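You operate a simulated robot arm through the tools that you are given. There is no shell and no other tool.

Carry out the task below with a simulated robot arm. There is one attempt and no reset: what you move stays moved.

JOB
Slacken the green cover nut, then tighten all three in the numbered order.

Only the result counts: the job must be done as asked and must still hold three seconds after the hand-in. Knocking over, shifting, dropping, spilling or breaking anything else fails it. Lids that push on must go on centred and level and be pressed home; caps that screw on are set level and turned clockwise until they are tight.

ROBOT AND FRAMES
A 6-joint arm with a two-finger parallel gripper, fixed in place. Base frame: the origin is at the foot of the arm, x ahead of it, y to its left, z up. Units: mm, rad, N and s.
With the tool pointing down near the work surface it reaches from about 260 to 680 mm from the base axis. Its first joint turns from -1.152 to 1.152 rad. Payload 2.9 kg.
The TCP is the grasp point between the finger pads, 30 mm short of the fingertips. In the tool frame z runs along the fingers and y along their closing line. Largest opening 110 mm; finger width 20, thickness 10; the body of the gripper, 48 by 112 mm, starts 55 mm behind the TCP.
Orientation is that of the tool frame in the base frame, as a unit quaternion [w, x, y, z]. With the fingers straight down and closing along the base's y, the tool's x points along the base's -x, its y along +y and its z along -z.

CONTROLS
- The arm moves only by the tool play_rows. Its argument "motion" is one flat list of numbers, 7 for each row, row after row: the opening, from 0 (shut) to 1 (fully open), then the shift along the base's x, y, z in mm, then the turn, a rotation vector about the base's x, y, z in rad. In form: [grip, tx, ty, tz, ax, ay, az, grip, tx, ty, tz, ax, ay, az, ...]. A call has 1 to 20 rows; each row is the pose to reach, as a shift and turn from the pose commanded when the call began. A row lasts 0.2 s, in which the tool goes at most 50 mm and 0.15 rad; a call with a longer step from one row to the next is refused whole, and so is a gripper value outside its range. A pose out of reach is approached as far as the arm can. The call stops where the force on the tool passes 40 N (or 10 N more than at its start, if that is more) or the arm is blocked; 0.2 s more then pass. The fingers move at their own pace (about 108 mm/s each) and stop on an object; they squeeze with about 37 N. The grip force told is the motor's: it shows also when the fingers shut on nothing. Time passes only in rows, and 0.2 s behind the last, so rows that repeat a pose let the fingers close. It gives the time, the measured TCP pose, the force on the tool (base axes), the opening and the grip force at its end, in the units of the frame above (readings bear some noise), with the torque about the TCP (base axes, N m) and any sound that the robot's microphone picked up, and new pictures: "show" is both (left out), scene, wrist or none.
- Cameras (640 x 400 px; columns grow to the right, rows downward): "scene" is fixed at [68.9, 419.4, 1370.2]; the picture's right is [-0.87, -0.49, 0.00], its down [-0.26, 0.46, -0.85] and it looks along [0.42, -0.74, -0.53] (base axes); focal length 350 px, centre (320, 200). "wrist" rides on the gripper at [72, 17, -103] in the tool frame; the picture's right is [-0.23, 0.97, 0.00], its down [-0.76, -0.18, -0.62] and it looks along [-0.61, -0.14, 0.78] (tool axes); focal length 222 px, centre (320, 200). There is no depth. A picture from a camera that has moved, and an enlarged one, comes with that camera's place and axes in the base frame and with its lens. The place of the scene camera against the robot may be out by one fixed shift of up to 25 mm in any direction.
- inspect(camera, box): a new picture of the part [left, top, right, bottom] of that camera's present view, enlarged. It takes no simulated time.
- hand_in(): hands the job in; it is judged then, once.

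Nothing tells you positions but the pictures and the camera data. Unless the task says otherwise, let go and move clear before handing in.

The tools are called after "Call:" as a command line: name --argument value ..., lists and objects as JSON in quotes. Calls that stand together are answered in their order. play_rows: Moves the arm, as the interface text tells. Its arguments: {"type":"object","properties":{"motion":{"type":"array"},"show":{"type":"string","enum":["both","scene","wrist","none"]}},"required":["motion"]} The other tools are called the same way: inspect (camera, box) takes an enlarged picture of a part of a camera's view; hand_in () hands the job in.

At the start:

```text
t: 0.0
eef_pos: [432.1, -57.3, 954.6]
orientation: [0.0, -0.001, 1.0, 0.0]
contact_force: [0.1, 0.9, -0.3]
wrist_torque: [0.02, -0.02, -0.01]
opening: 109.9
gripper_force: 0.0
```

scene: 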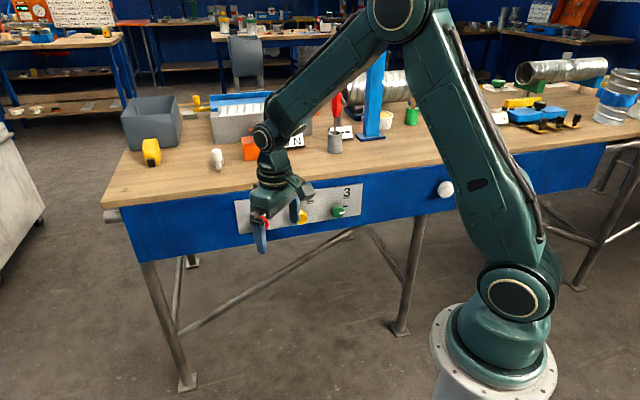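
wrist: 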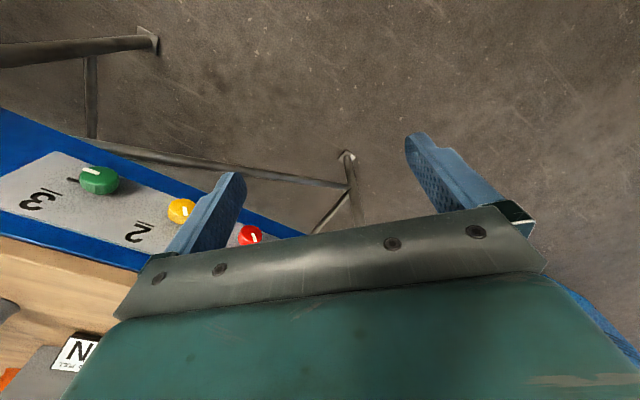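

I see a workbench with a vertical blue apron carrying a grey plate with three knobs/nuts (green at 3, yellow at 2, red presumably at 1). I'll look closer before moving.

Call:
inspect --camera "scene" --box '[220, 170, 380, 270]'

Call:
inspect --camera "wrist" --box '[0, 120, 320, 320]'

Call:
inspect --camera "scene" --box '[100, 60, 420, 260]'

```text
4.00 times, centred on (300, 220) of scene
camera zoom: at [68.9, 419.4, 1370.2], right [-0.87, -0.49, 0.0], down [-0.26, 0.46, -0.85], along [0.42, -0.74, -0.53], focal length 1398 px, centre (400, 120)
```

zoom: 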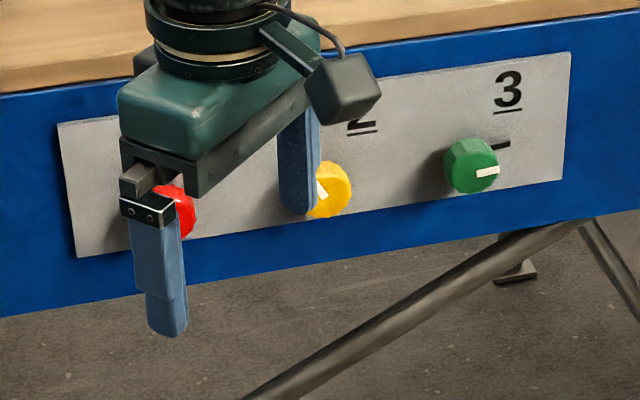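

```text
2.00 times, centred on (160, 220) of wrist
camera zoom: at [358.7, -40.4, 1057.8], right [0.23, 0.97, 0.0], down [0.76, -0.18, 0.62], along [0.61, -0.14, -0.78], focal length 444 px, centre (640, 160)
```

zoom: 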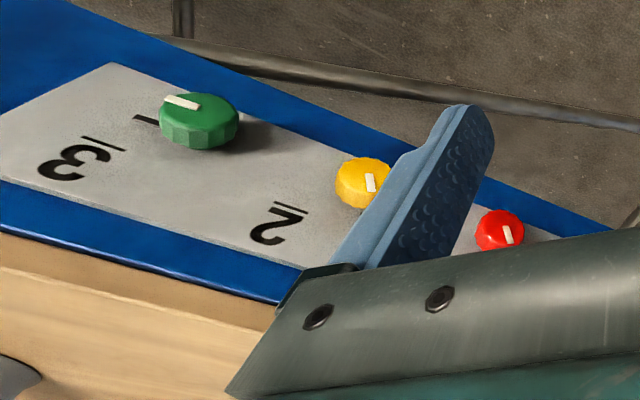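

```text
2.00 times, centred on (260, 160) of scene
camera zoom: at [68.9, 419.4, 1370.2], right [-0.87, -0.49, 0.0], down [-0.26, 0.46, -0.85], along [0.42, -0.74, -0.53], focal length 699 px, centre (440, 280)
```

zoom: 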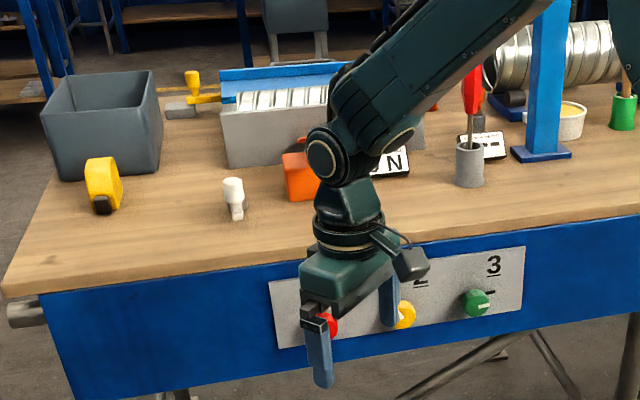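

I take the plate to be on the vertical bench apron, about 600 mm out along roughly (0.69, -0.72), with nuts red(1), yellow(2), green(3) about 100 mm apart at z≈810. I'll first turn the tool toward the apron, well clear of it, to get better views.

Call:
play_rows --motion '[1, -6, -15, 0, 0, 0, -0.135, 1, -12, -30, 0, 0, 0, -0.27, 1, -18, -45, 0, 0, 0, -0.405, 1, -25, -60, 0, 0, 0, -0.54, 1, -31, -76, 0, 0, 0, -0.675, 1, -38, -92, 0, 0, 0, -0.81, 1, -38, -92, 0, 0, 0, -0.81]' --show "both"

Call:
inspect --camera "scene" --box '[220, 60, 420, 185]'

```text
t: 1.6
eef_pos: [392.8, -150.6, 957.5]
orientation: [-0.001, 0.395, 0.919, 0.0]
contact_force: [-0.3, -0.5, 0.4]
wrist_torque: [0.0, 0.02, -0.01]
opening: 109.9
gripper_force: 0.1
camera wrist: at [355.3, -87.5, 1058.5], right [0.86, 0.51, 0.0], down [0.39, -0.68, 0.62], along [0.32, -0.54, -0.78], focal length 222 px, centre (320, 200)
```

scene: 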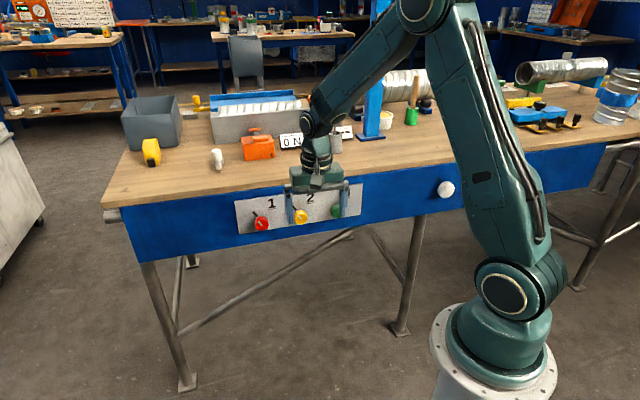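
wrist: 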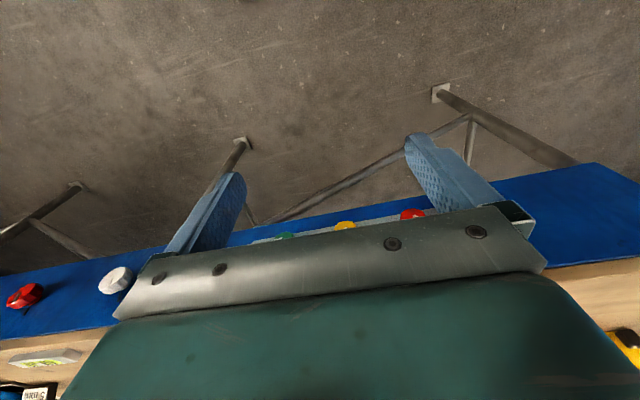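

```text
3.20 times, centred on (320, 122) of scene
camera zoom: at [68.9, 419.4, 1370.2], right [-0.87, -0.49, 0.0], down [-0.26, 0.46, -0.85], along [0.42, -0.74, -0.53], focal length 1119 px, centre (320, 448)
```

zoom: 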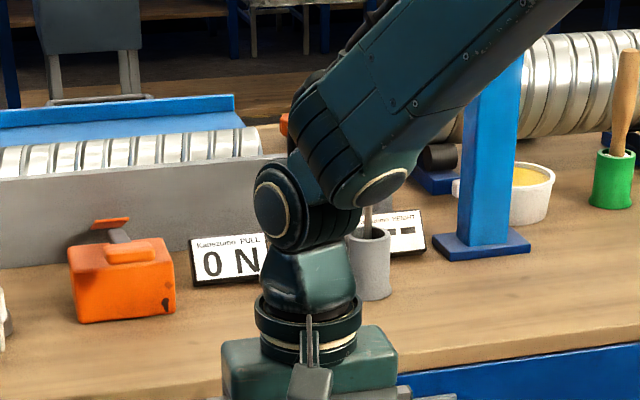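

The numbers read 1 red, 2 yellow, 3 green, left to right. I'm tilting the tool partway toward the apron, still about 200 mm clear, for a frontal view.

Call:
play_rows --motion '[1, 0, 0, -15, -0.105, -0.0998, 0, 1, 0, 0, -30, -0.21, -0.1996, 0, 1, 0, 0, -45, -0.315, -0.2994, 0, 1, 0, 0, -60, -0.42, -0.3992, 0, 1, 0, 0, -75, -0.525, -0.499, 0, 1, 0, 0, -90, -0.63, -0.5988, 0, 1, 0, 0, -90, -0.63, -0.5988, 0]' --show "both"

```text
t: 3.2
eef_pos: [394.7, -146.3, 865.1]
orientation: [0.388, 0.356, 0.834, -0.165]
contact_force: [0.0, -0.6, 0.1]
wrist_torque: [0.02, -0.02, -0.03]
opening: 110.0
gripper_force: 0.2
camera wrist: at [319.8, -44.6, 874.7], right [0.81, 0.57, 0.17], down [-0.12, -0.13, 0.98], along [0.58, -0.81, -0.04], focal length 222 px, centre (320, 200)
```

scene: 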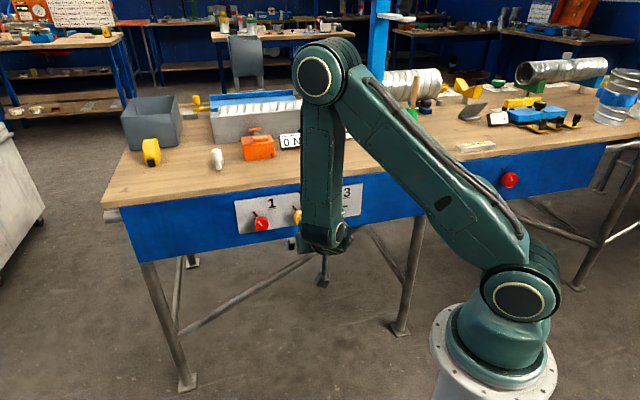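
wrist: 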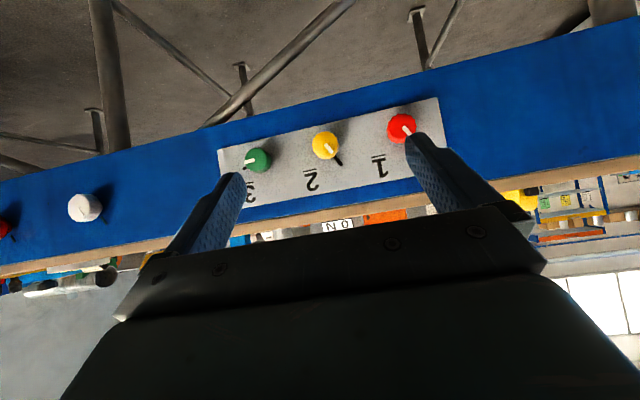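

Call:
inspect --camera "wrist" --box '[210, 90, 450, 240]'

Call:
inspect --camera "wrist" --box '[220, 120, 300, 200]'

Call:
inspect --camera "wrist" --box '[290, 110, 370, 190]'

Call:
inspect --camera "wrist" --box '[365, 95, 445, 175]'

Call:
inspect --camera "scene" --box '[220, 180, 370, 260]'

```text
2.67 times, centred on (330, 165) of wrist
camera zoom: at [319.8, -44.6, 874.7], right [0.81, 0.57, 0.17], down [-0.12, -0.13, 0.98], along [0.58, -0.81, -0.04], focal length 592 px, centre (293, 293)
```

zoom: 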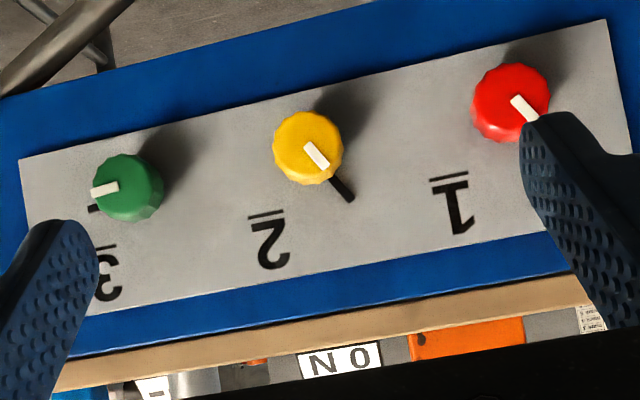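

```text
5.00 times, centred on (260, 160) of wrist
camera zoom: at [319.8, -44.6, 874.7], right [0.81, 0.57, 0.17], down [-0.12, -0.13, 0.98], along [0.58, -0.81, -0.04], focal length 1111 px, centre (620, 400)
```

zoom: 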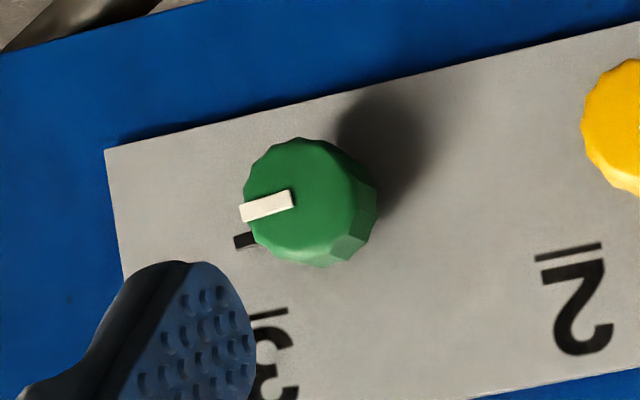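

```text
5.00 times, centred on (330, 150) of wrist
camera zoom: at [319.8, -44.6, 874.7], right [0.81, 0.57, 0.17], down [-0.12, -0.13, 0.98], along [0.58, -0.81, -0.04], focal length 1111 px, centre (270, 450)
```

zoom: 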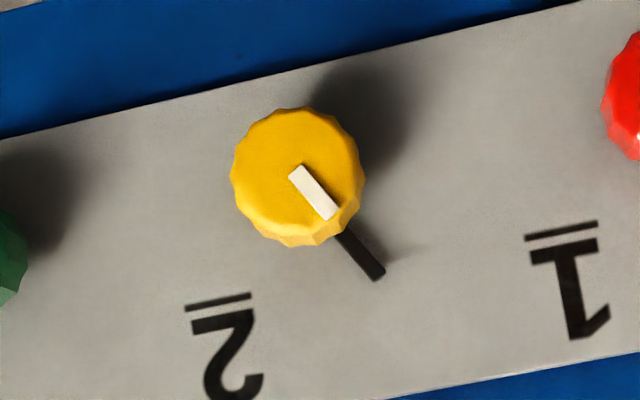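

```text
5.00 times, centred on (405, 135) of wrist
camera zoom: at [319.8, -44.6, 874.7], right [0.81, 0.57, 0.17], down [-0.12, -0.13, 0.98], along [0.58, -0.81, -0.04], focal length 1111 px, centre (-105, 525)
```

zoom: 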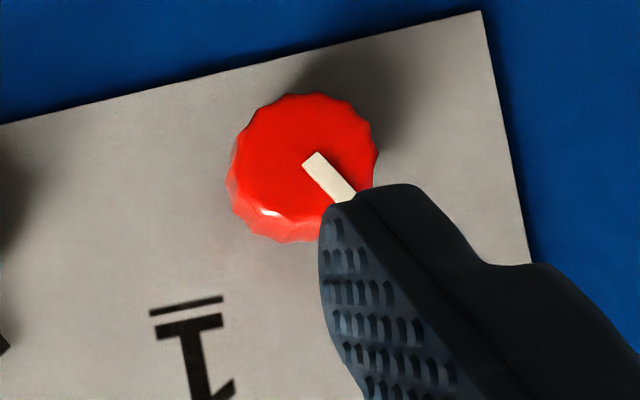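

```text
4.27 times, centred on (295, 220) of scene
camera zoom: at [68.9, 419.4, 1370.2], right [-0.87, -0.49, 0.0], down [-0.26, 0.46, -0.85], along [0.42, -0.74, -0.53], focal length 1492 px, centre (427, 115)
```

zoom: 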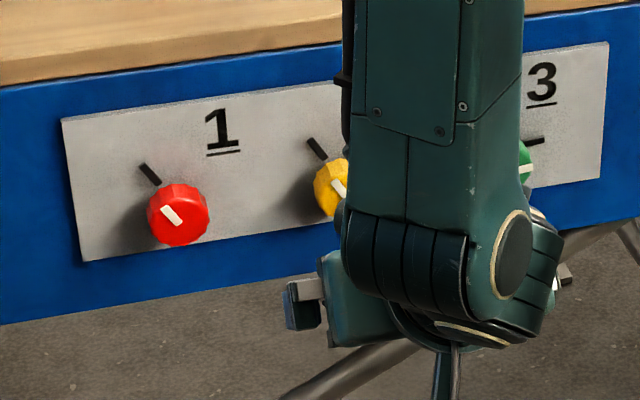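

The three nuts are round knobs, each with a white pointer next to a black tick. They sit about 240 mm ahead of the TCP at z≈770. I'll finish tilting to horizontal and drop to nut height, staying back, to triangulate them properly.

Call:
play_rows --motion '[1, 0, 0, -18, -0.1015, -0.0963, 0, 1, 0, 0, -36, -0.203, -0.1926, 0, 1, 0, 0, -54, -0.3045, -0.289, 0, 1, 0, 0, -72, -0.406, -0.3853, 0, 1, 0, 0, -90, -0.5075, -0.4816, 0, 1, 0, 0, -90, -0.5075, -0.4816, 0]' --show "both"

Call:
inspect --camera "wrist" --box '[200, 0, 440, 150]'

```text
t: 4.6
eef_pos: [461.1, -114.0, 808.6]
orientation: [0.571, 0.315, 0.714, -0.255]
contact_force: [-0.4, 0.5, -0.5]
wrist_torque: [-0.01, -0.05, -0.01]
opening: 110.1
gripper_force: 0.1
out of reach, approached as far as the arm can: row 3, 4, 5, 6
camera wrist: at [394.6, -19.0, 758.8], right [0.76, 0.62, 0.22], down [-0.42, 0.21, 0.88], along [0.5, -0.76, 0.42], focal length 222 px, centre (320, 200)
```

scene: 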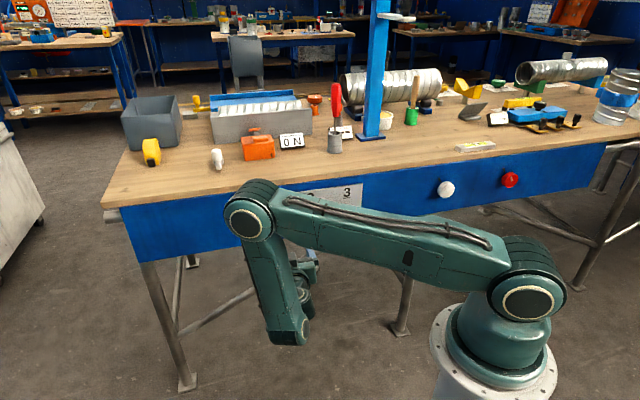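
wrist: 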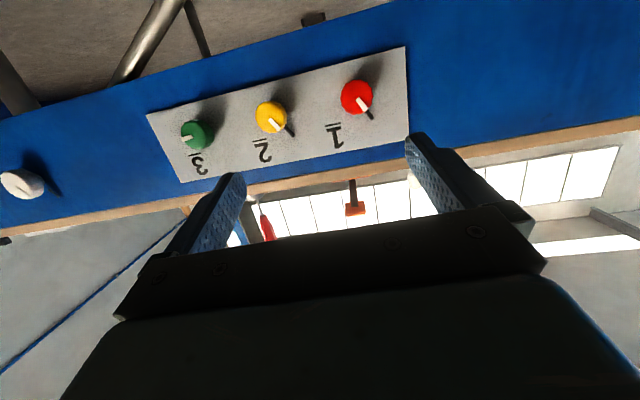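

```text
2.67 times, centred on (320, 75) of wrist
camera zoom: at [394.6, -19.0, 758.8], right [0.76, 0.62, 0.22], down [-0.42, 0.21, 0.88], along [0.5, -0.76, 0.42], focal length 592 px, centre (320, 533)
```

zoom: 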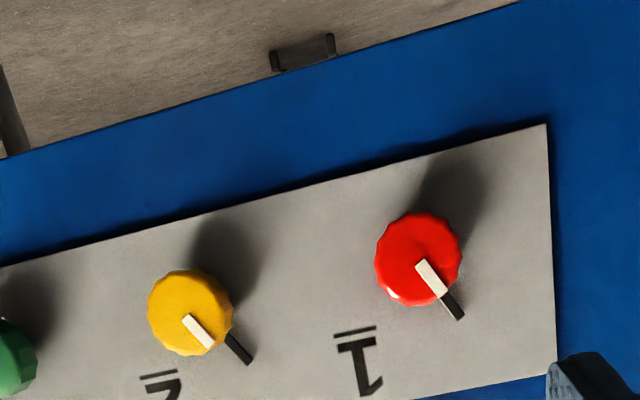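

The triangulated nut faces are red ≈(624,-229,774), yellow ≈(546,-319,773) and green ≈(463,-410,773), on an apron facing roughly -43°. The last pose was too close in for the arm, so I'll send a no-move row to learn what the commanded pose now is.

Call:
play_rows --motion '[1, 0, 0, 0, 0, 0, 0]' --show "none"

```text
t: 5.0
eef_pos: [461.1, -115.7, 806.7]
orientation: [0.571, 0.314, 0.714, -0.255]
contact_force: [0.3, -0.4, 0.5]
wrist_torque: [0.01, -0.02, -0.02]
opening: 109.8
gripper_force: 0.1
```

The commanded pose was clipped to the reachable one, so moves are relative to that. I'm moving to a standoff in front of the green nut, horizontal and facing about -43°, with tips about 60 mm short of it.

Call:
play_rows --motion '[1, -10.6, -39, -5.7, -0.0256, -0.0262, 0.014, 1, -21.3, -78, -11.3, -0.0512, -0.0525, 0.0281, 1, -32, -117, -17, -0.0768, -0.0787, 0.0421, 1, -42.6, -156, -22.7, -0.1023, -0.1049, 0.0561, 1, -53.3, -195, -28.3, -0.1279, -0.1312, 0.0702, 1, -64, -234, -34, -0.1535, -0.1574, 0.0842, 1, -64, -234, -34, -0.1535, -0.1574, 0.0842]' --show "both"

Call:
inspect --camera "wrist" --box '[200, 0, 520, 200]'

```text
t: 6.1
eef_pos: [494.0, -321.0, 788.7]
orientation: [0.63, 0.265, 0.682, -0.261]
contact_force: [-15.4, 29.0, 10.1]
wrist_torque: [-0.42, 0.38, -1.68]
opening: 104.9
gripper_force: 0.1
out of reach, approached as far as the arm can: row 1, 2, 3, 4, 5
stopped in row 5: the force on the tool passed its limit at 88 N (the readings are from after the stop); the commanded pose is now the measured one
camera wrist: at [425.2, -236.3, 721.6], right [0.69, 0.7, 0.2], down [-0.52, 0.28, 0.81], along [0.51, -0.66, 0.55], focal length 222 px, centre (320, 200)
```

scene: 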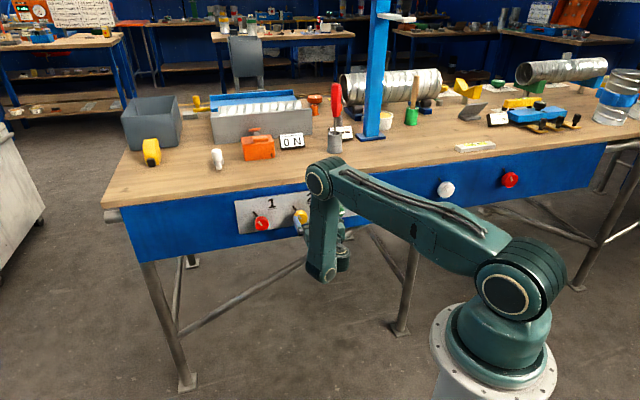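
wrist: 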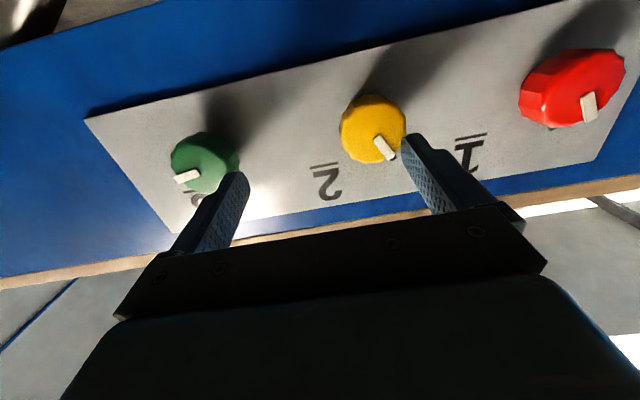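

```text
2.00 times, centred on (360, 100) of wrist
camera zoom: at [425.2, -236.3, 721.6], right [0.69, 0.7, 0.2], down [-0.52, 0.28, 0.81], along [0.51, -0.66, 0.55], focal length 444 px, centre (240, 400)
```

zoom: 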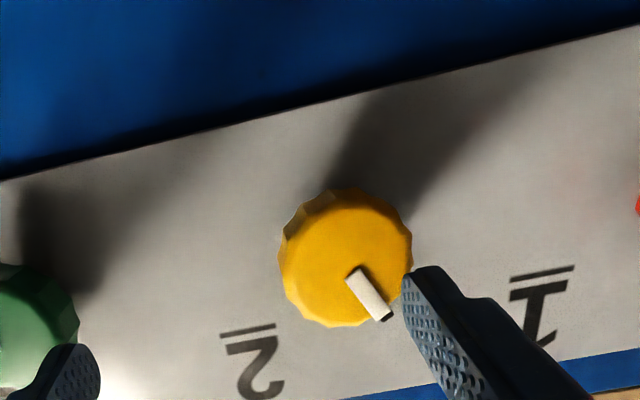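

The arm couldn't follow that retracted horizontal pose, so it swung out and the left fingertip bumped the green nut's face. Nothing looks displaced. I'll back off up and away while tilting back, then work only in poses that are within reach.

Call:
play_rows --motion '[1, -6, 5.5, 8, 0.069, 0.072, 0, 1, -12, 11, 20, 0.138, 0.144, 0, 1, -18, 17, 33, 0.207, 0.216, 0, 1, -24, 22, 46, 0.276, 0.288, 0, 1, -30, 28, 59, 0.345, 0.36, 0, 1, -35, 33, 72, 0.414, 0.432, 0, 1, -35, 33, 72, 0.414, 0.432, 0]' --show "both"

Call:
inspect --camera "wrist" --box '[160, 60, 480, 260]'

Call:
inspect --camera "scene" --box '[220, 180, 370, 260]'

```text
t: 7.7
eef_pos: [458.1, -288.5, 859.8]
orientation: [0.403, 0.328, 0.838, -0.168]
contact_force: [0.2, 1.0, -0.2]
wrist_torque: [0.0, -0.01, 0.0]
opening: 109.9
gripper_force: 0.0
camera wrist: at [378.1, -191.0, 865.8], right [0.77, 0.61, 0.16], down [-0.12, -0.11, 0.99], along [0.62, -0.78, -0.01], focal length 222 px, centre (320, 200)
```

scene: 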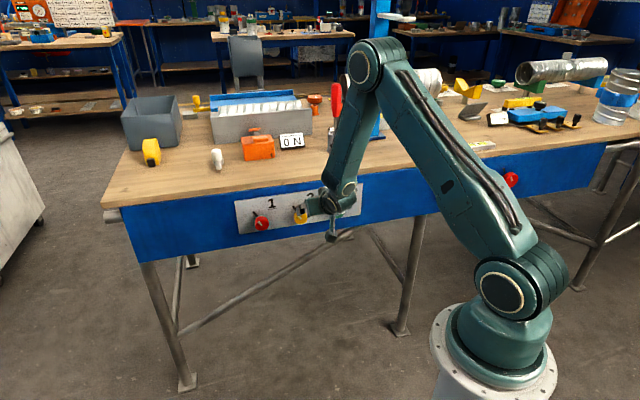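
wrist: 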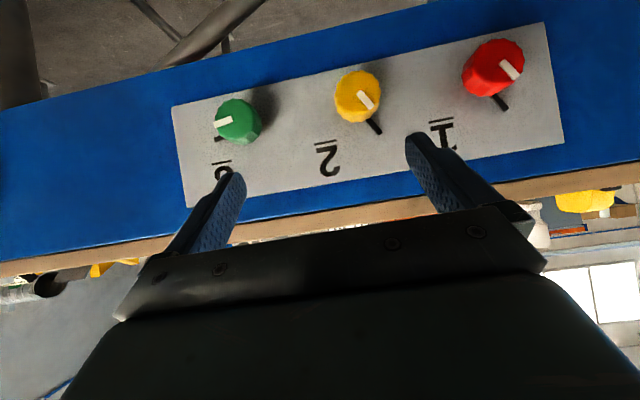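

```text
2.00 times, centred on (320, 160) of wrist
camera zoom: at [378.1, -191.0, 865.8], right [0.77, 0.61, 0.16], down [-0.12, -0.11, 0.99], along [0.62, -0.78, -0.01], focal length 444 px, centre (320, 280)
```

zoom: 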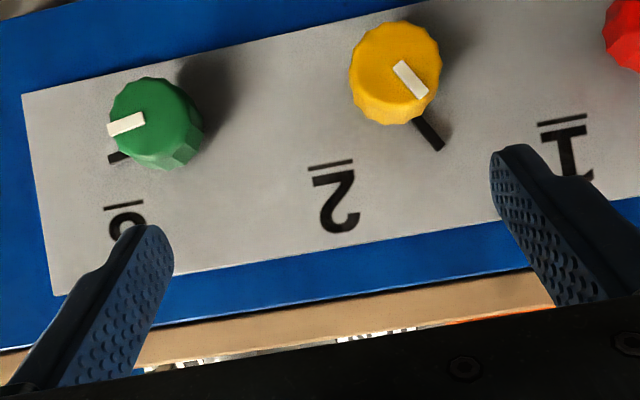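

```text
4.27 times, centred on (295, 220) of scene
camera zoom: at [68.9, 419.4, 1370.2], right [-0.87, -0.49, 0.0], down [-0.26, 0.46, -0.85], along [0.42, -0.74, -0.53], focal length 1492 px, centre (427, 115)
```

zoom: 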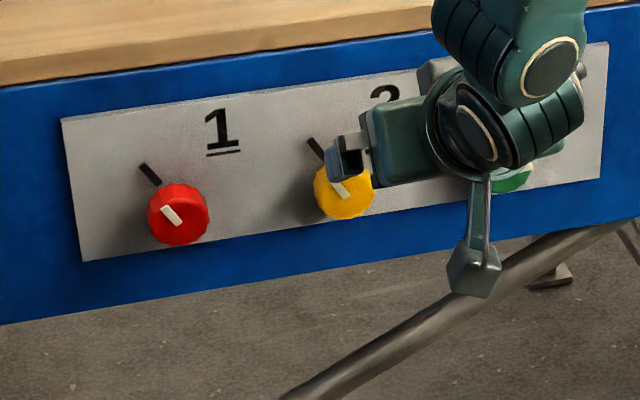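

Nothing was displaced, and the nuts agree across views: axes at z≈773, faces about 620 mm out along d≈(0.737,-0.676), plate about 655. I'll come in from above green and level the tool in stages, checking reach as I go.

Call:
play_rows --motion '[1, -2, -18, -2, -0.0737, -0.0835, 0.003, 1, -4, -36, -4, -0.1474, -0.167, 0.0061, 1, -6, -55, -5, -0.2212, -0.2505, 0.0092, 1, -8, -73, -7, -0.2949, -0.334, 0.0122, 1, -8, -73, -7, -0.2949, -0.334, 0.0122]' --show "wrist"

```text
t: 8.9
eef_pos: [449.8, -363.5, 853.2]
orientation: [0.582, 0.285, 0.727, -0.23]
contact_force: [0.0, 0.5, -0.4]
wrist_torque: [-0.01, 0.0, 0.0]
opening: 110.0
gripper_force: 0.1
camera wrist: at [374.7, -273.0, 804.1], right [0.7, 0.68, 0.22], down [-0.44, 0.17, 0.88], along [0.56, -0.71, 0.42], focal length 222 px, centre (320, 200)
```

wrist: 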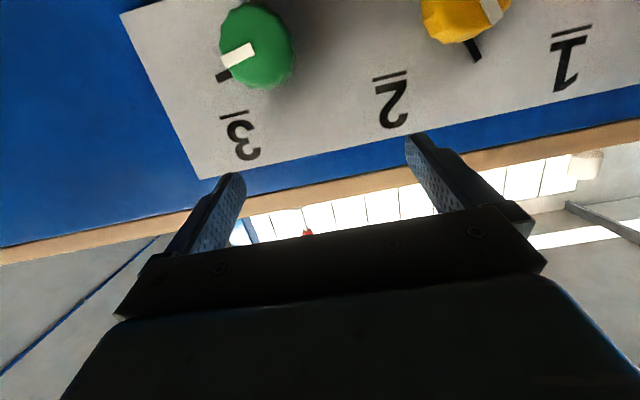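

That pose was reachable. I'll finish levelling the tool and move over the green nut at z≈850.

Call:
play_rows --motion '[1, -2, -18, -2, -0.0737, -0.0835, 0.003, 1, -4, -36, -3, -0.1474, -0.167, 0.0061, 1, -4, -36, -3, -0.1474, -0.167, 0.0061]' --show "both"

Call:
inspect --camera "wrist" --box '[160, 0, 480, 200]'

```text
t: 9.7
eef_pos: [444.3, -408.8, 837.7]
orientation: [0.649, 0.26, 0.669, -0.253]
contact_force: [0.2, 1.0, 0.4]
wrist_torque: [-0.02, -0.02, -0.01]
opening: 110.0
gripper_force: 0.1
out of reach, approached as far as the arm can: row 2, 3
camera wrist: at [377.1, -326.0, 767.2], right [0.66, 0.71, 0.23], down [-0.56, 0.27, 0.78], along [0.49, -0.64, 0.58], focal length 222 px, centre (320, 200)
```

scene: 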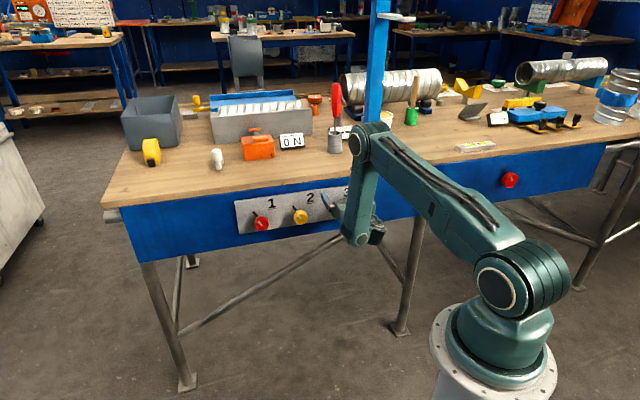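
wrist: 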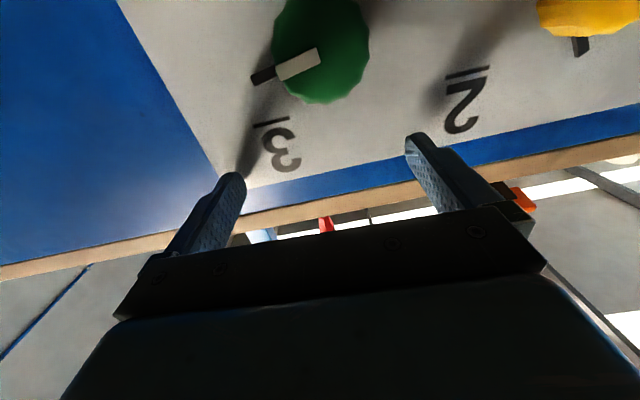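

```text
2.00 times, centred on (320, 100) of wrist
camera zoom: at [377.1, -326.0, 767.2], right [0.66, 0.71, 0.23], down [-0.56, 0.27, 0.78], along [0.49, -0.64, 0.58], focal length 444 px, centre (320, 400)
```

zoom: 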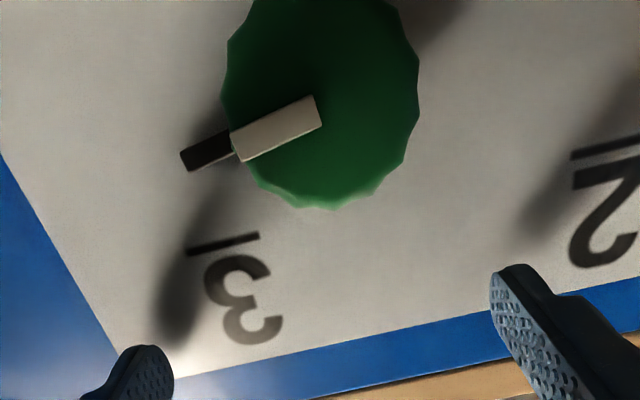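

I'm now straddling the area just above green with the tool nearly level. The plate triangulates to d≈642 and the nut face to about 611, with the green axis at z≈773. Next I lower straight down around the green nut.

Call:
play_rows --motion '[1, 9, 9.8, 0, 0, 0, 0, 1, 9, 9.8, -16, 0, 0, 0, 1, 9, 9.8, -32, 0, 0, 0, 1, 9, 9.8, -48, 0, 0, 0, 1, 9, 9.8, -64.5, 0, 0, 0, 1, 9, 9.8, -64.5, 0, 0, 0]' --show "both"

Call:
inspect --camera "wrist" --box '[160, 0, 480, 200]'

```text
t: 11.1
eef_pos: [459.6, -396.7, 782.3]
orientation: [0.659, 0.257, 0.659, -0.256]
contact_force: [-0.2, 0.0, 0.5]
wrist_torque: [-0.01, -0.01, -0.01]
opening: 110.1
gripper_force: 0.1
out of reach, approached as far as the arm can: row 1, 2, 3, 4, 5, 6
camera wrist: at [395.5, -314.5, 709.8], right [0.66, 0.72, 0.23], down [-0.58, 0.29, 0.76], along [0.48, -0.63, 0.61], focal length 222 px, centre (320, 200)
```

scene: 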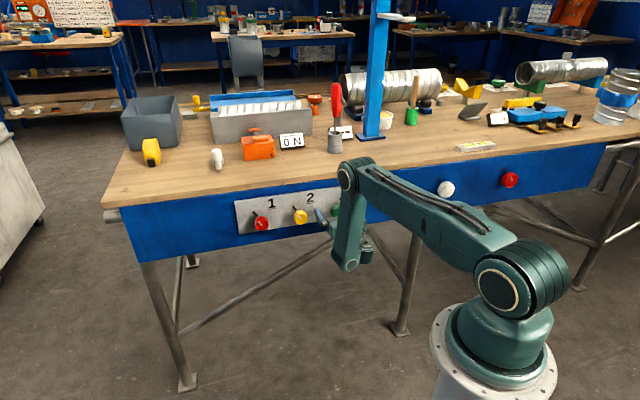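
wrist: 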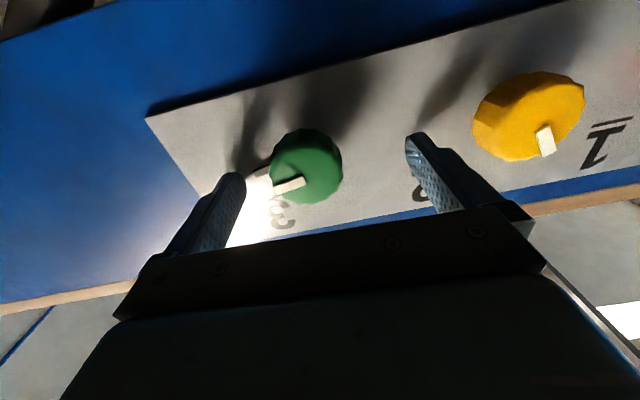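

```text
2.00 times, centred on (320, 100) of wrist
camera zoom: at [395.5, -314.5, 709.8], right [0.66, 0.72, 0.23], down [-0.58, 0.29, 0.76], along [0.48, -0.63, 0.61], focal length 444 px, centre (320, 400)
```

zoom: 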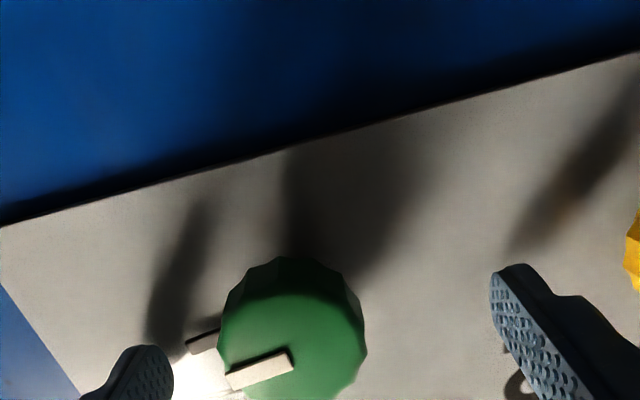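

The tool is level and sitting around green, but the reach limit left it about 9 mm high and 6 mm sideways. I'll look at the arm's wrist to see what limits it.

Call:
inspect --camera "scene" --box '[290, 140, 450, 290]'

Call:
inspect --camera "wrist" --box '[220, 110, 380, 220]'

```text
2.67 times, centred on (370, 215) of scene
camera zoom: at [68.9, 419.4, 1370.2], right [-0.87, -0.49, 0.0], down [-0.26, 0.46, -0.85], along [0.42, -0.74, -0.53], focal length 932 px, centre (187, 160)
```

zoom: 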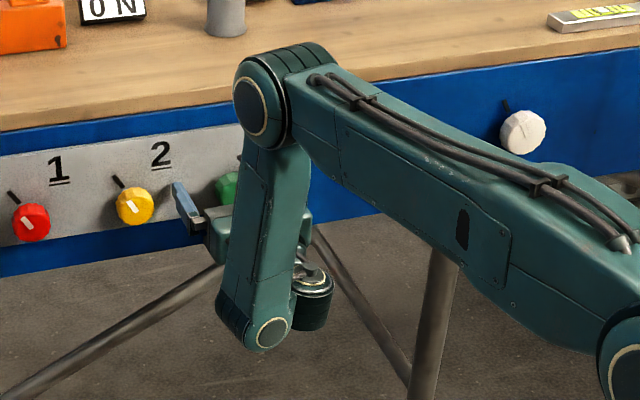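

```text
3.64 times, centred on (300, 165) of wrist
camera zoom: at [395.5, -314.5, 709.8], right [0.66, 0.72, 0.23], down [-0.58, 0.29, 0.76], along [0.48, -0.63, 0.61], focal length 808 px, centre (393, 327)
```

zoom: 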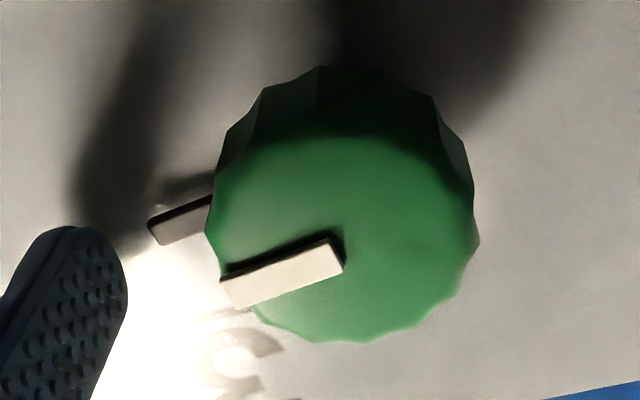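

It's a UR-type wrist close to a joint limit. I'll try the same spot with the tool about 2° nose-down, which should relax the limit, while correcting height and side offset.

Call:
play_rows --motion '[1, -2, -2.2, -4.5, 0.0118, 0.0129, 0, 1, -4, -4.4, -9, 0.0237, 0.0258, 0, 1, -4, -4.4, -9, 0.0237, 0.0258, 0]' --show "wrist"

```text
t: 11.9
eef_pos: [456.8, -399.8, 776.6]
orientation: [0.647, 0.262, 0.67, -0.252]
contact_force: [0.0, 0.9, -0.9]
wrist_torque: [0.0, 0.01, -0.03]
opening: 109.8
gripper_force: 0.0
camera wrist: at [389.7, -317.9, 705.7], right [0.66, 0.71, 0.23], down [-0.56, 0.27, 0.78], along [0.49, -0.65, 0.58], focal length 222 px, centre (320, 200)
```

wrist: 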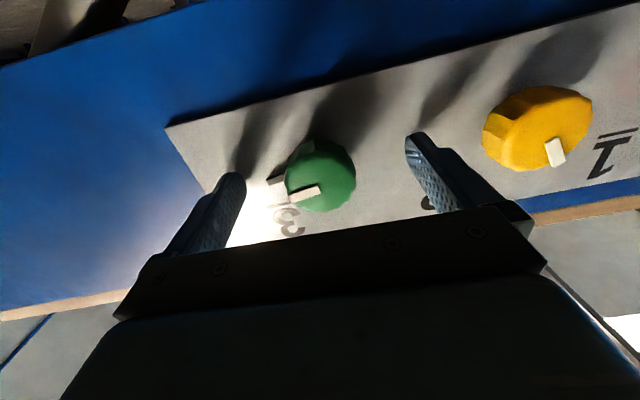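

That pose is within reach. I'll check how well the nut is centred on the tool axis, which should appear near (320,184) in the wrist picture.

Call:
inspect --camera "wrist" --box '[260, 120, 380, 220]'

Call:
play_rows --motion '[1, 0, 0, 0, 0, 0, 0]' --show "none"

```text
4.00 times, centred on (320, 170) of wrist
camera zoom: at [389.7, -317.9, 705.7], right [0.66, 0.71, 0.23], down [-0.56, 0.27, 0.78], along [0.49, -0.65, 0.58], focal length 888 px, centre (320, 320)
```

zoom: 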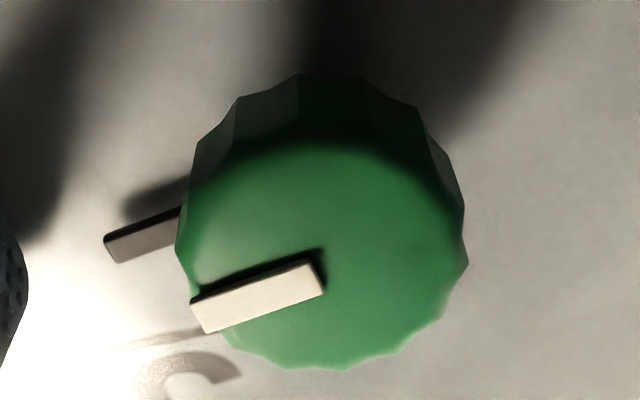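

```text
t: 12.3
eef_pos: [456.5, -401.8, 776.0]
orientation: [0.648, 0.261, 0.67, -0.252]
contact_force: [0.2, 0.3, -0.5]
wrist_torque: [-0.01, 0.01, -0.02]
opening: 110.0
gripper_force: 0.0
```

The nut is centred to within about a millimetre, so I'm closing the gripper on green.

Call:
play_rows --motion '[0.55, 0, 0, 0, 0, 0, 0, 0.3, 0, 0, 0, 0, 0, 0, 0.3, 0, 0, 0, 0, 0, 0, 0.3, 0, 0, 0, 0, 0, 0]' --show "wrist"

```text
t: 13.3
eef_pos: [457.2, -401.6, 775.6]
orientation: [0.648, 0.262, 0.669, -0.252]
contact_force: [2.5, 2.5, -0.3]
wrist_torque: [-0.11, -0.09, -1.07]
opening: 42.2
gripper_force: 45.2
camera wrist: at [389.9, -317.7, 705.8], right [0.66, 0.71, 0.23], down [-0.56, 0.27, 0.78], along [0.49, -0.65, 0.58], focal length 222 px, centre (320, 200)
```

wrist: 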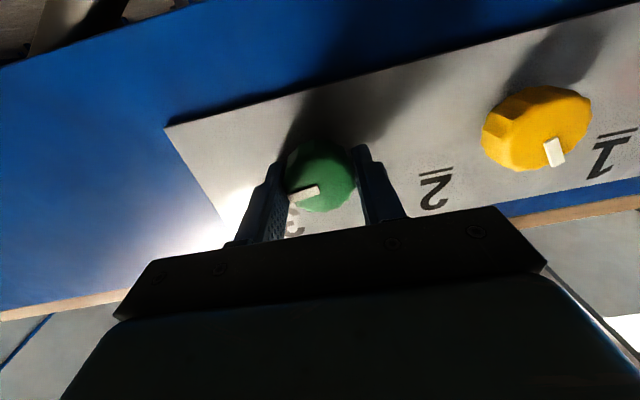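

I have a firm grip on green at 42 mm. Now I start slackening it, counter-clockwise as seen from the front, by about 0.6 rad while watching torque and sound.

Call:
play_rows --motion '[0.3, 0, 0, 0, -0.0737, 0.0676, 0.0034, 0.3, 0, 0, 0, -0.1474, 0.1352, 0.0068, 0.3, 0, 0, 0, -0.221, 0.2028, 0.0102, 0.3, 0, 0, 0, -0.2947, 0.2704, 0.0136, 0.3, 0, 0, 0, -0.3684, 0.338, 0.017, 0.3, 0, 0, 0, -0.4421, 0.4056, 0.0204]' --show "both"

Call:
inspect --camera "wrist" --box '[240, 100, 400, 220]'

```text
t: 14.7
eef_pos: [456.9, -401.1, 776.2]
orientation: [0.544, 0.05, 0.717, -0.432]
contact_force: [6.5, 0.6, -0.5]
wrist_torque: [-0.01, -0.03, -1.56]
opening: 42.3
gripper_force: 45.2
camera wrist: at [360.2, -349.9, 708.8], right [0.62, 0.7, -0.36], down [-0.25, 0.61, 0.75], along [0.74, -0.37, 0.55], focal length 222 px, centre (320, 200)
```

scene: 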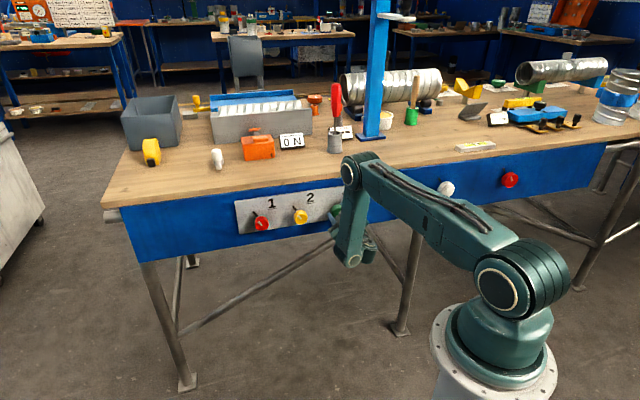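
wrist: 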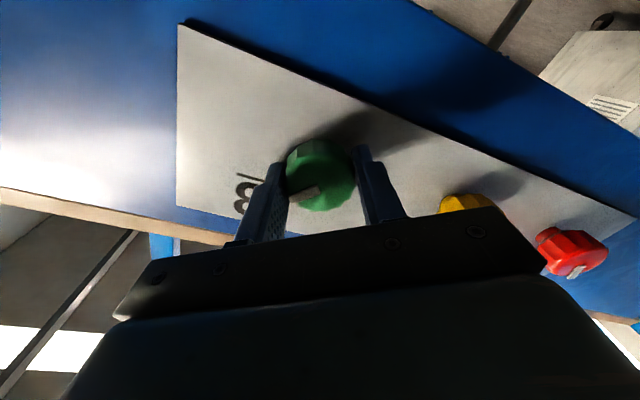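

```text
3.33 times, centred on (320, 160) of wrist
camera zoom: at [360.2, -349.9, 708.8], right [0.62, 0.7, -0.36], down [-0.25, 0.61, 0.75], along [0.74, -0.37, 0.55], focal length 740 px, centre (320, 333)
```

zoom: 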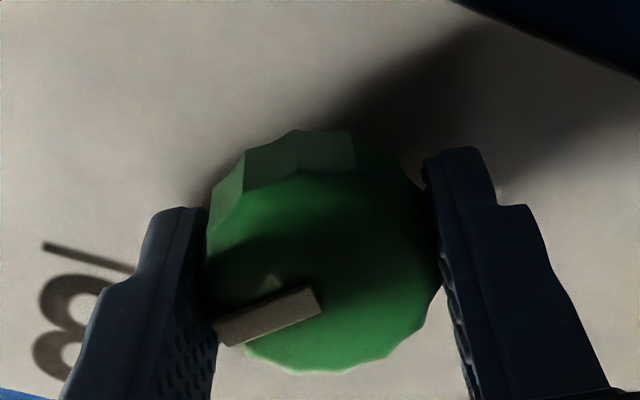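

The nut turns with the fingers at low torque. A yaw couple of -1.6 N·m suggests the tool heading is slightly off the nut axis, so I'll test a small yaw correction.

Call:
play_rows --motion '[0.3, 0, 0, 0, 0, 0, -0.015, 0.3, 0, 0, 0, 0, 0, -0.015]' --show "none"

```text
t: 15.3
eef_pos: [457.5, -400.2, 775.7]
orientation: [0.542, 0.057, 0.717, -0.436]
contact_force: [8.3, -9.3, -8.0]
wrist_torque: [-0.85, -0.84, -0.3]
opening: 42.2
gripper_force: 45.4
```

The yaw couple dropped, so heading -43.4° is better. I'll keep slackening by another 0.9 rad.

Call:
play_rows --motion '[0.3, 0, 0, 0, -0.0728, 0.0687, 0.0035, 0.3, 0, 0, 0, -0.1455, 0.1374, 0.0069, 0.3, 0, 0, 0, -0.2183, 0.2061, 0.0104, 0.3, 0, 0, 0, -0.291, 0.2748, 0.0139, 0.3, 0, 0, 0, -0.3638, 0.3435, 0.0174, 0.3, 0, 0, 0, -0.4365, 0.4122, 0.0208, 0.3, 0, 0, 0, -0.5093, 0.4809, 0.0243, 0.3, 0, 0, 0, -0.582, 0.5496, 0.0278, 0.3, 0, 0, 0, -0.6548, 0.6183, 0.0312]' --show "both"

Call:
inspect --camera "wrist" --box '[240, 100, 400, 220]'

```text
t: 17.3
eef_pos: [457.7, -399.6, 773.7]
orientation: [0.297, -0.263, 0.669, -0.628]
contact_force: [-3.0, 15.3, -5.9]
wrist_torque: [-0.39, -0.38, -0.95]
opening: 41.8
gripper_force: 44.6
camera wrist: at [331.8, -381.5, 756.0], right [0.18, 0.24, -0.96], down [0.06, 0.97, 0.25], along [0.98, -0.1, 0.15], focal length 222 px, centre (320, 200)
```

scene: 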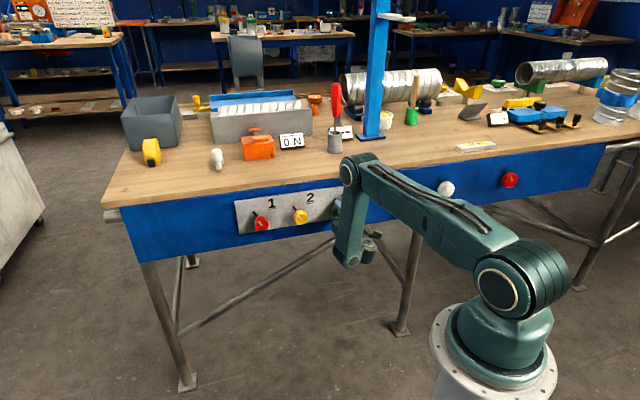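
wrist: 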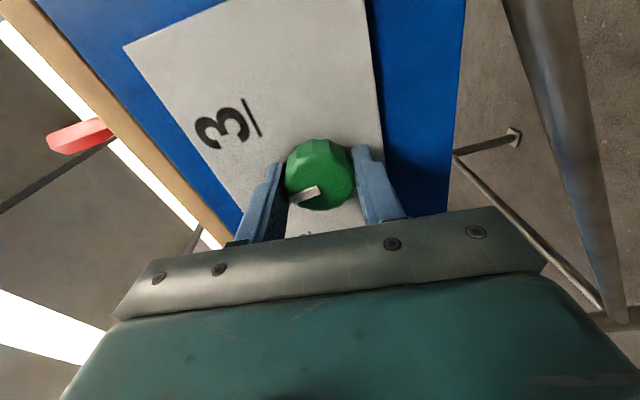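

```text
3.33 times, centred on (320, 160) of wrist
camera zoom: at [331.8, -381.5, 756.0], right [0.18, 0.24, -0.96], down [0.06, 0.97, 0.25], along [0.98, -0.1, 0.15], focal length 740 px, centre (320, 333)
```

zoom: 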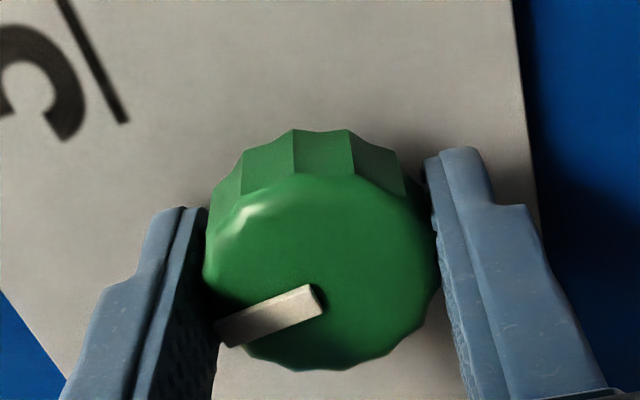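

Green has turned about 1.5 rad and spins freely. I'll take it to roughly half a turn so it's clearly slack.

Call:
play_rows --motion '[0.3, -0.3, 0.3, 0, -0.0728, 0.0687, 0.0035, 0.3, -0.3, 0.3, 0, -0.1455, 0.1374, 0.0069, 0.3, -0.5, 0.5, 0, -0.2183, 0.2061, 0.0104, 0.3, -0.5, 0.5, 0, -0.291, 0.2748, 0.0139, 0.3, -0.5, 0.5, 0, -0.3638, 0.3435, 0.0174, 0.3, -0.5, 0.5, 0, -0.4365, 0.4122, 0.0208, 0.3, -0.5, 0.5, 0, -0.5093, 0.4809, 0.0243, 0.3, -0.5, 0.5, 0, -0.582, 0.5496, 0.0278]' --show "both"

Call:
inspect --camera "wrist" --box '[240, 100, 400, 220]'

```text
t: 19.1
eef_pos: [457.1, -400.1, 776.0]
orientation: [-0.029, 0.502, -0.516, 0.693]
contact_force: [1.3, 7.1, -15.1]
wrist_torque: [-0.37, -0.38, 0.03]
opening: 41.1
gripper_force: 45.3
camera wrist: at [337.2, -378.5, 813.6], right [-0.35, -0.33, -0.88], down [0.01, 0.94, -0.35], along [0.94, -0.13, -0.33], focal length 222 px, centre (320, 200)
```

scene: 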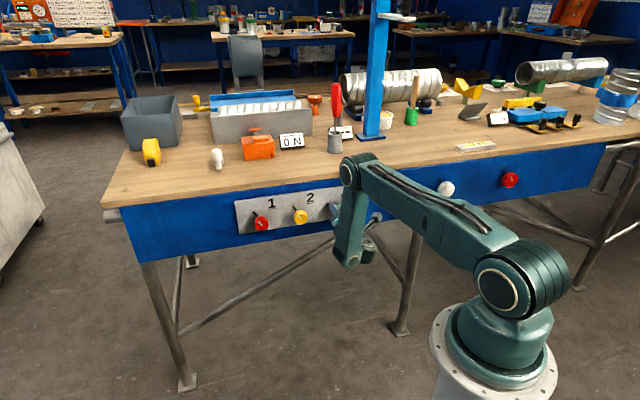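
wrist: 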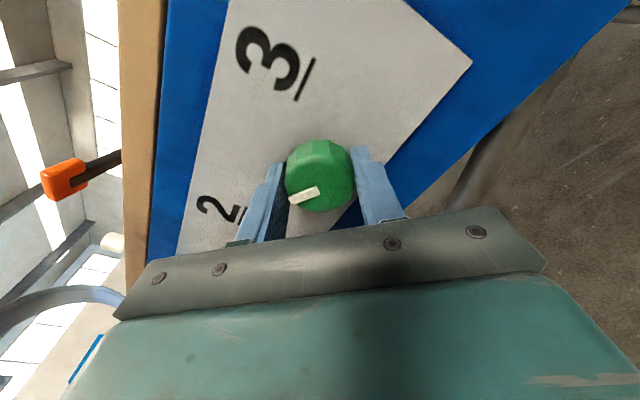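

```text
3.33 times, centred on (320, 160) of wrist
camera zoom: at [337.2, -378.5, 813.6], right [-0.35, -0.33, -0.88], down [0.01, 0.94, -0.35], along [0.94, -0.13, -0.33], focal length 740 px, centre (320, 333)
```

zoom: 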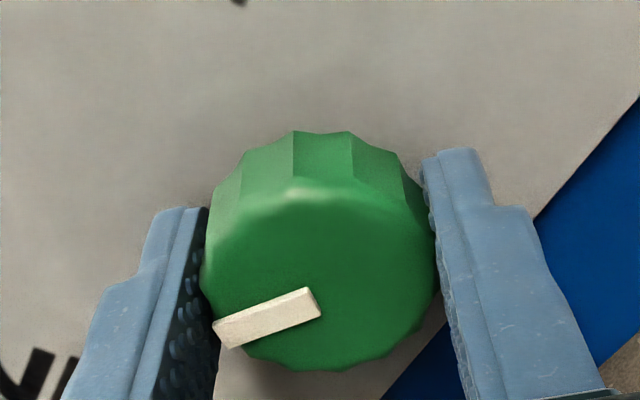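

About 132° so far. I'll continue to a half turn, which also leaves the fingers horizontal for backing out upward and gives wrist range for the clockwise tightening.

Call:
play_rows --motion '[0.3, 0, 0, 0, -0.0728, 0.0687, 0.0035, 0.3, 0, 0, 0, -0.1455, 0.1374, 0.0069, 0.3, 0, 0, 0, -0.2183, 0.2061, 0.0104, 0.3, 0, 0, 0, -0.291, 0.2748, 0.0139, 0.3, 0, 0, 0, -0.3638, 0.3435, 0.0174, 0.3, 0, 0, 0, -0.4365, 0.4122, 0.0208, 0.3, 0, 0, 0, -0.5093, 0.4809, 0.0243, 0.3, 0, 0, 0, -0.6111, 0.577, 0.0292]' --show "both"

```text
t: 20.9
eef_pos: [456.3, -400.0, 776.4]
orientation: [0.259, 0.669, -0.266, 0.644]
contact_force: [10.6, -7.1, -23.8]
wrist_torque: [0.76, 0.78, -1.15]
opening: 41.6
gripper_force: 45.6
camera wrist: at [371.5, -343.9, 850.8], right [-0.68, -0.7, -0.22], down [-0.35, 0.57, -0.74], along [0.65, -0.42, -0.64], focal length 222 px, centre (320, 200)
```

scene: 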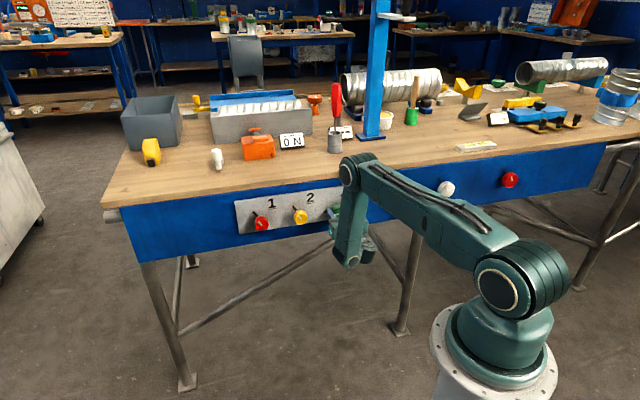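
wrist: 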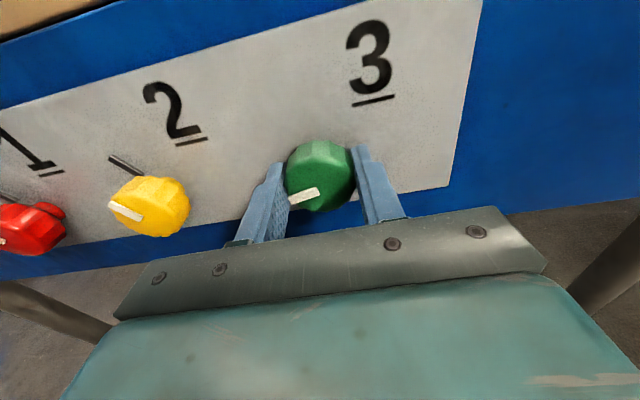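

Green's pointer is now opposite its tick, so it's slackened by half a turn. I release it and check.

Call:
play_rows --motion '[0.6, 0, 0, 0, 0, 0, 0, 0.8, 0, 0, 0, 0, 0, 0, 0.8, 0, 0, 0, 0, 0, 0]' --show "wrist"

Call:
inspect --camera "wrist" --box '[0, 60, 400, 280]'

```text
t: 21.7
eef_pos: [457.5, -400.3, 776.6]
orientation: [0.257, 0.668, -0.266, 0.645]
contact_force: [0.5, -0.4, 0.2]
wrist_torque: [-0.02, 0.02, -0.02]
opening: 88.0
gripper_force: 0.1
camera wrist: at [371.7, -343.3, 851.6], right [-0.67, -0.7, -0.23], down [-0.35, 0.57, -0.74], along [0.65, -0.42, -0.63], focal length 222 px, centre (320, 200)
```

wrist: 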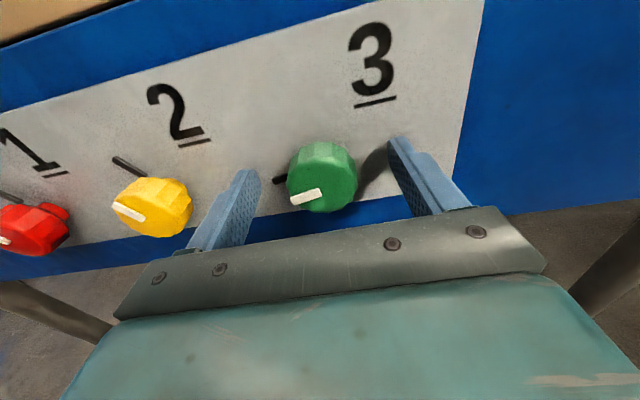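

```text
1.60 times, centred on (200, 170) of wrist
camera zoom: at [371.7, -343.3, 851.6], right [-0.67, -0.7, -0.23], down [-0.35, 0.57, -0.74], along [0.65, -0.42, -0.63], focal length 355 px, centre (512, 248)
```

zoom: 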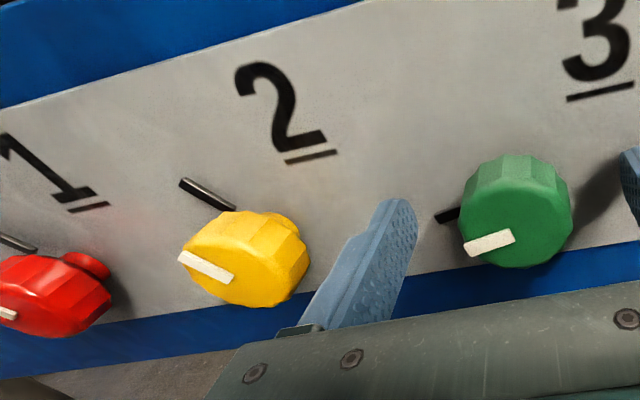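

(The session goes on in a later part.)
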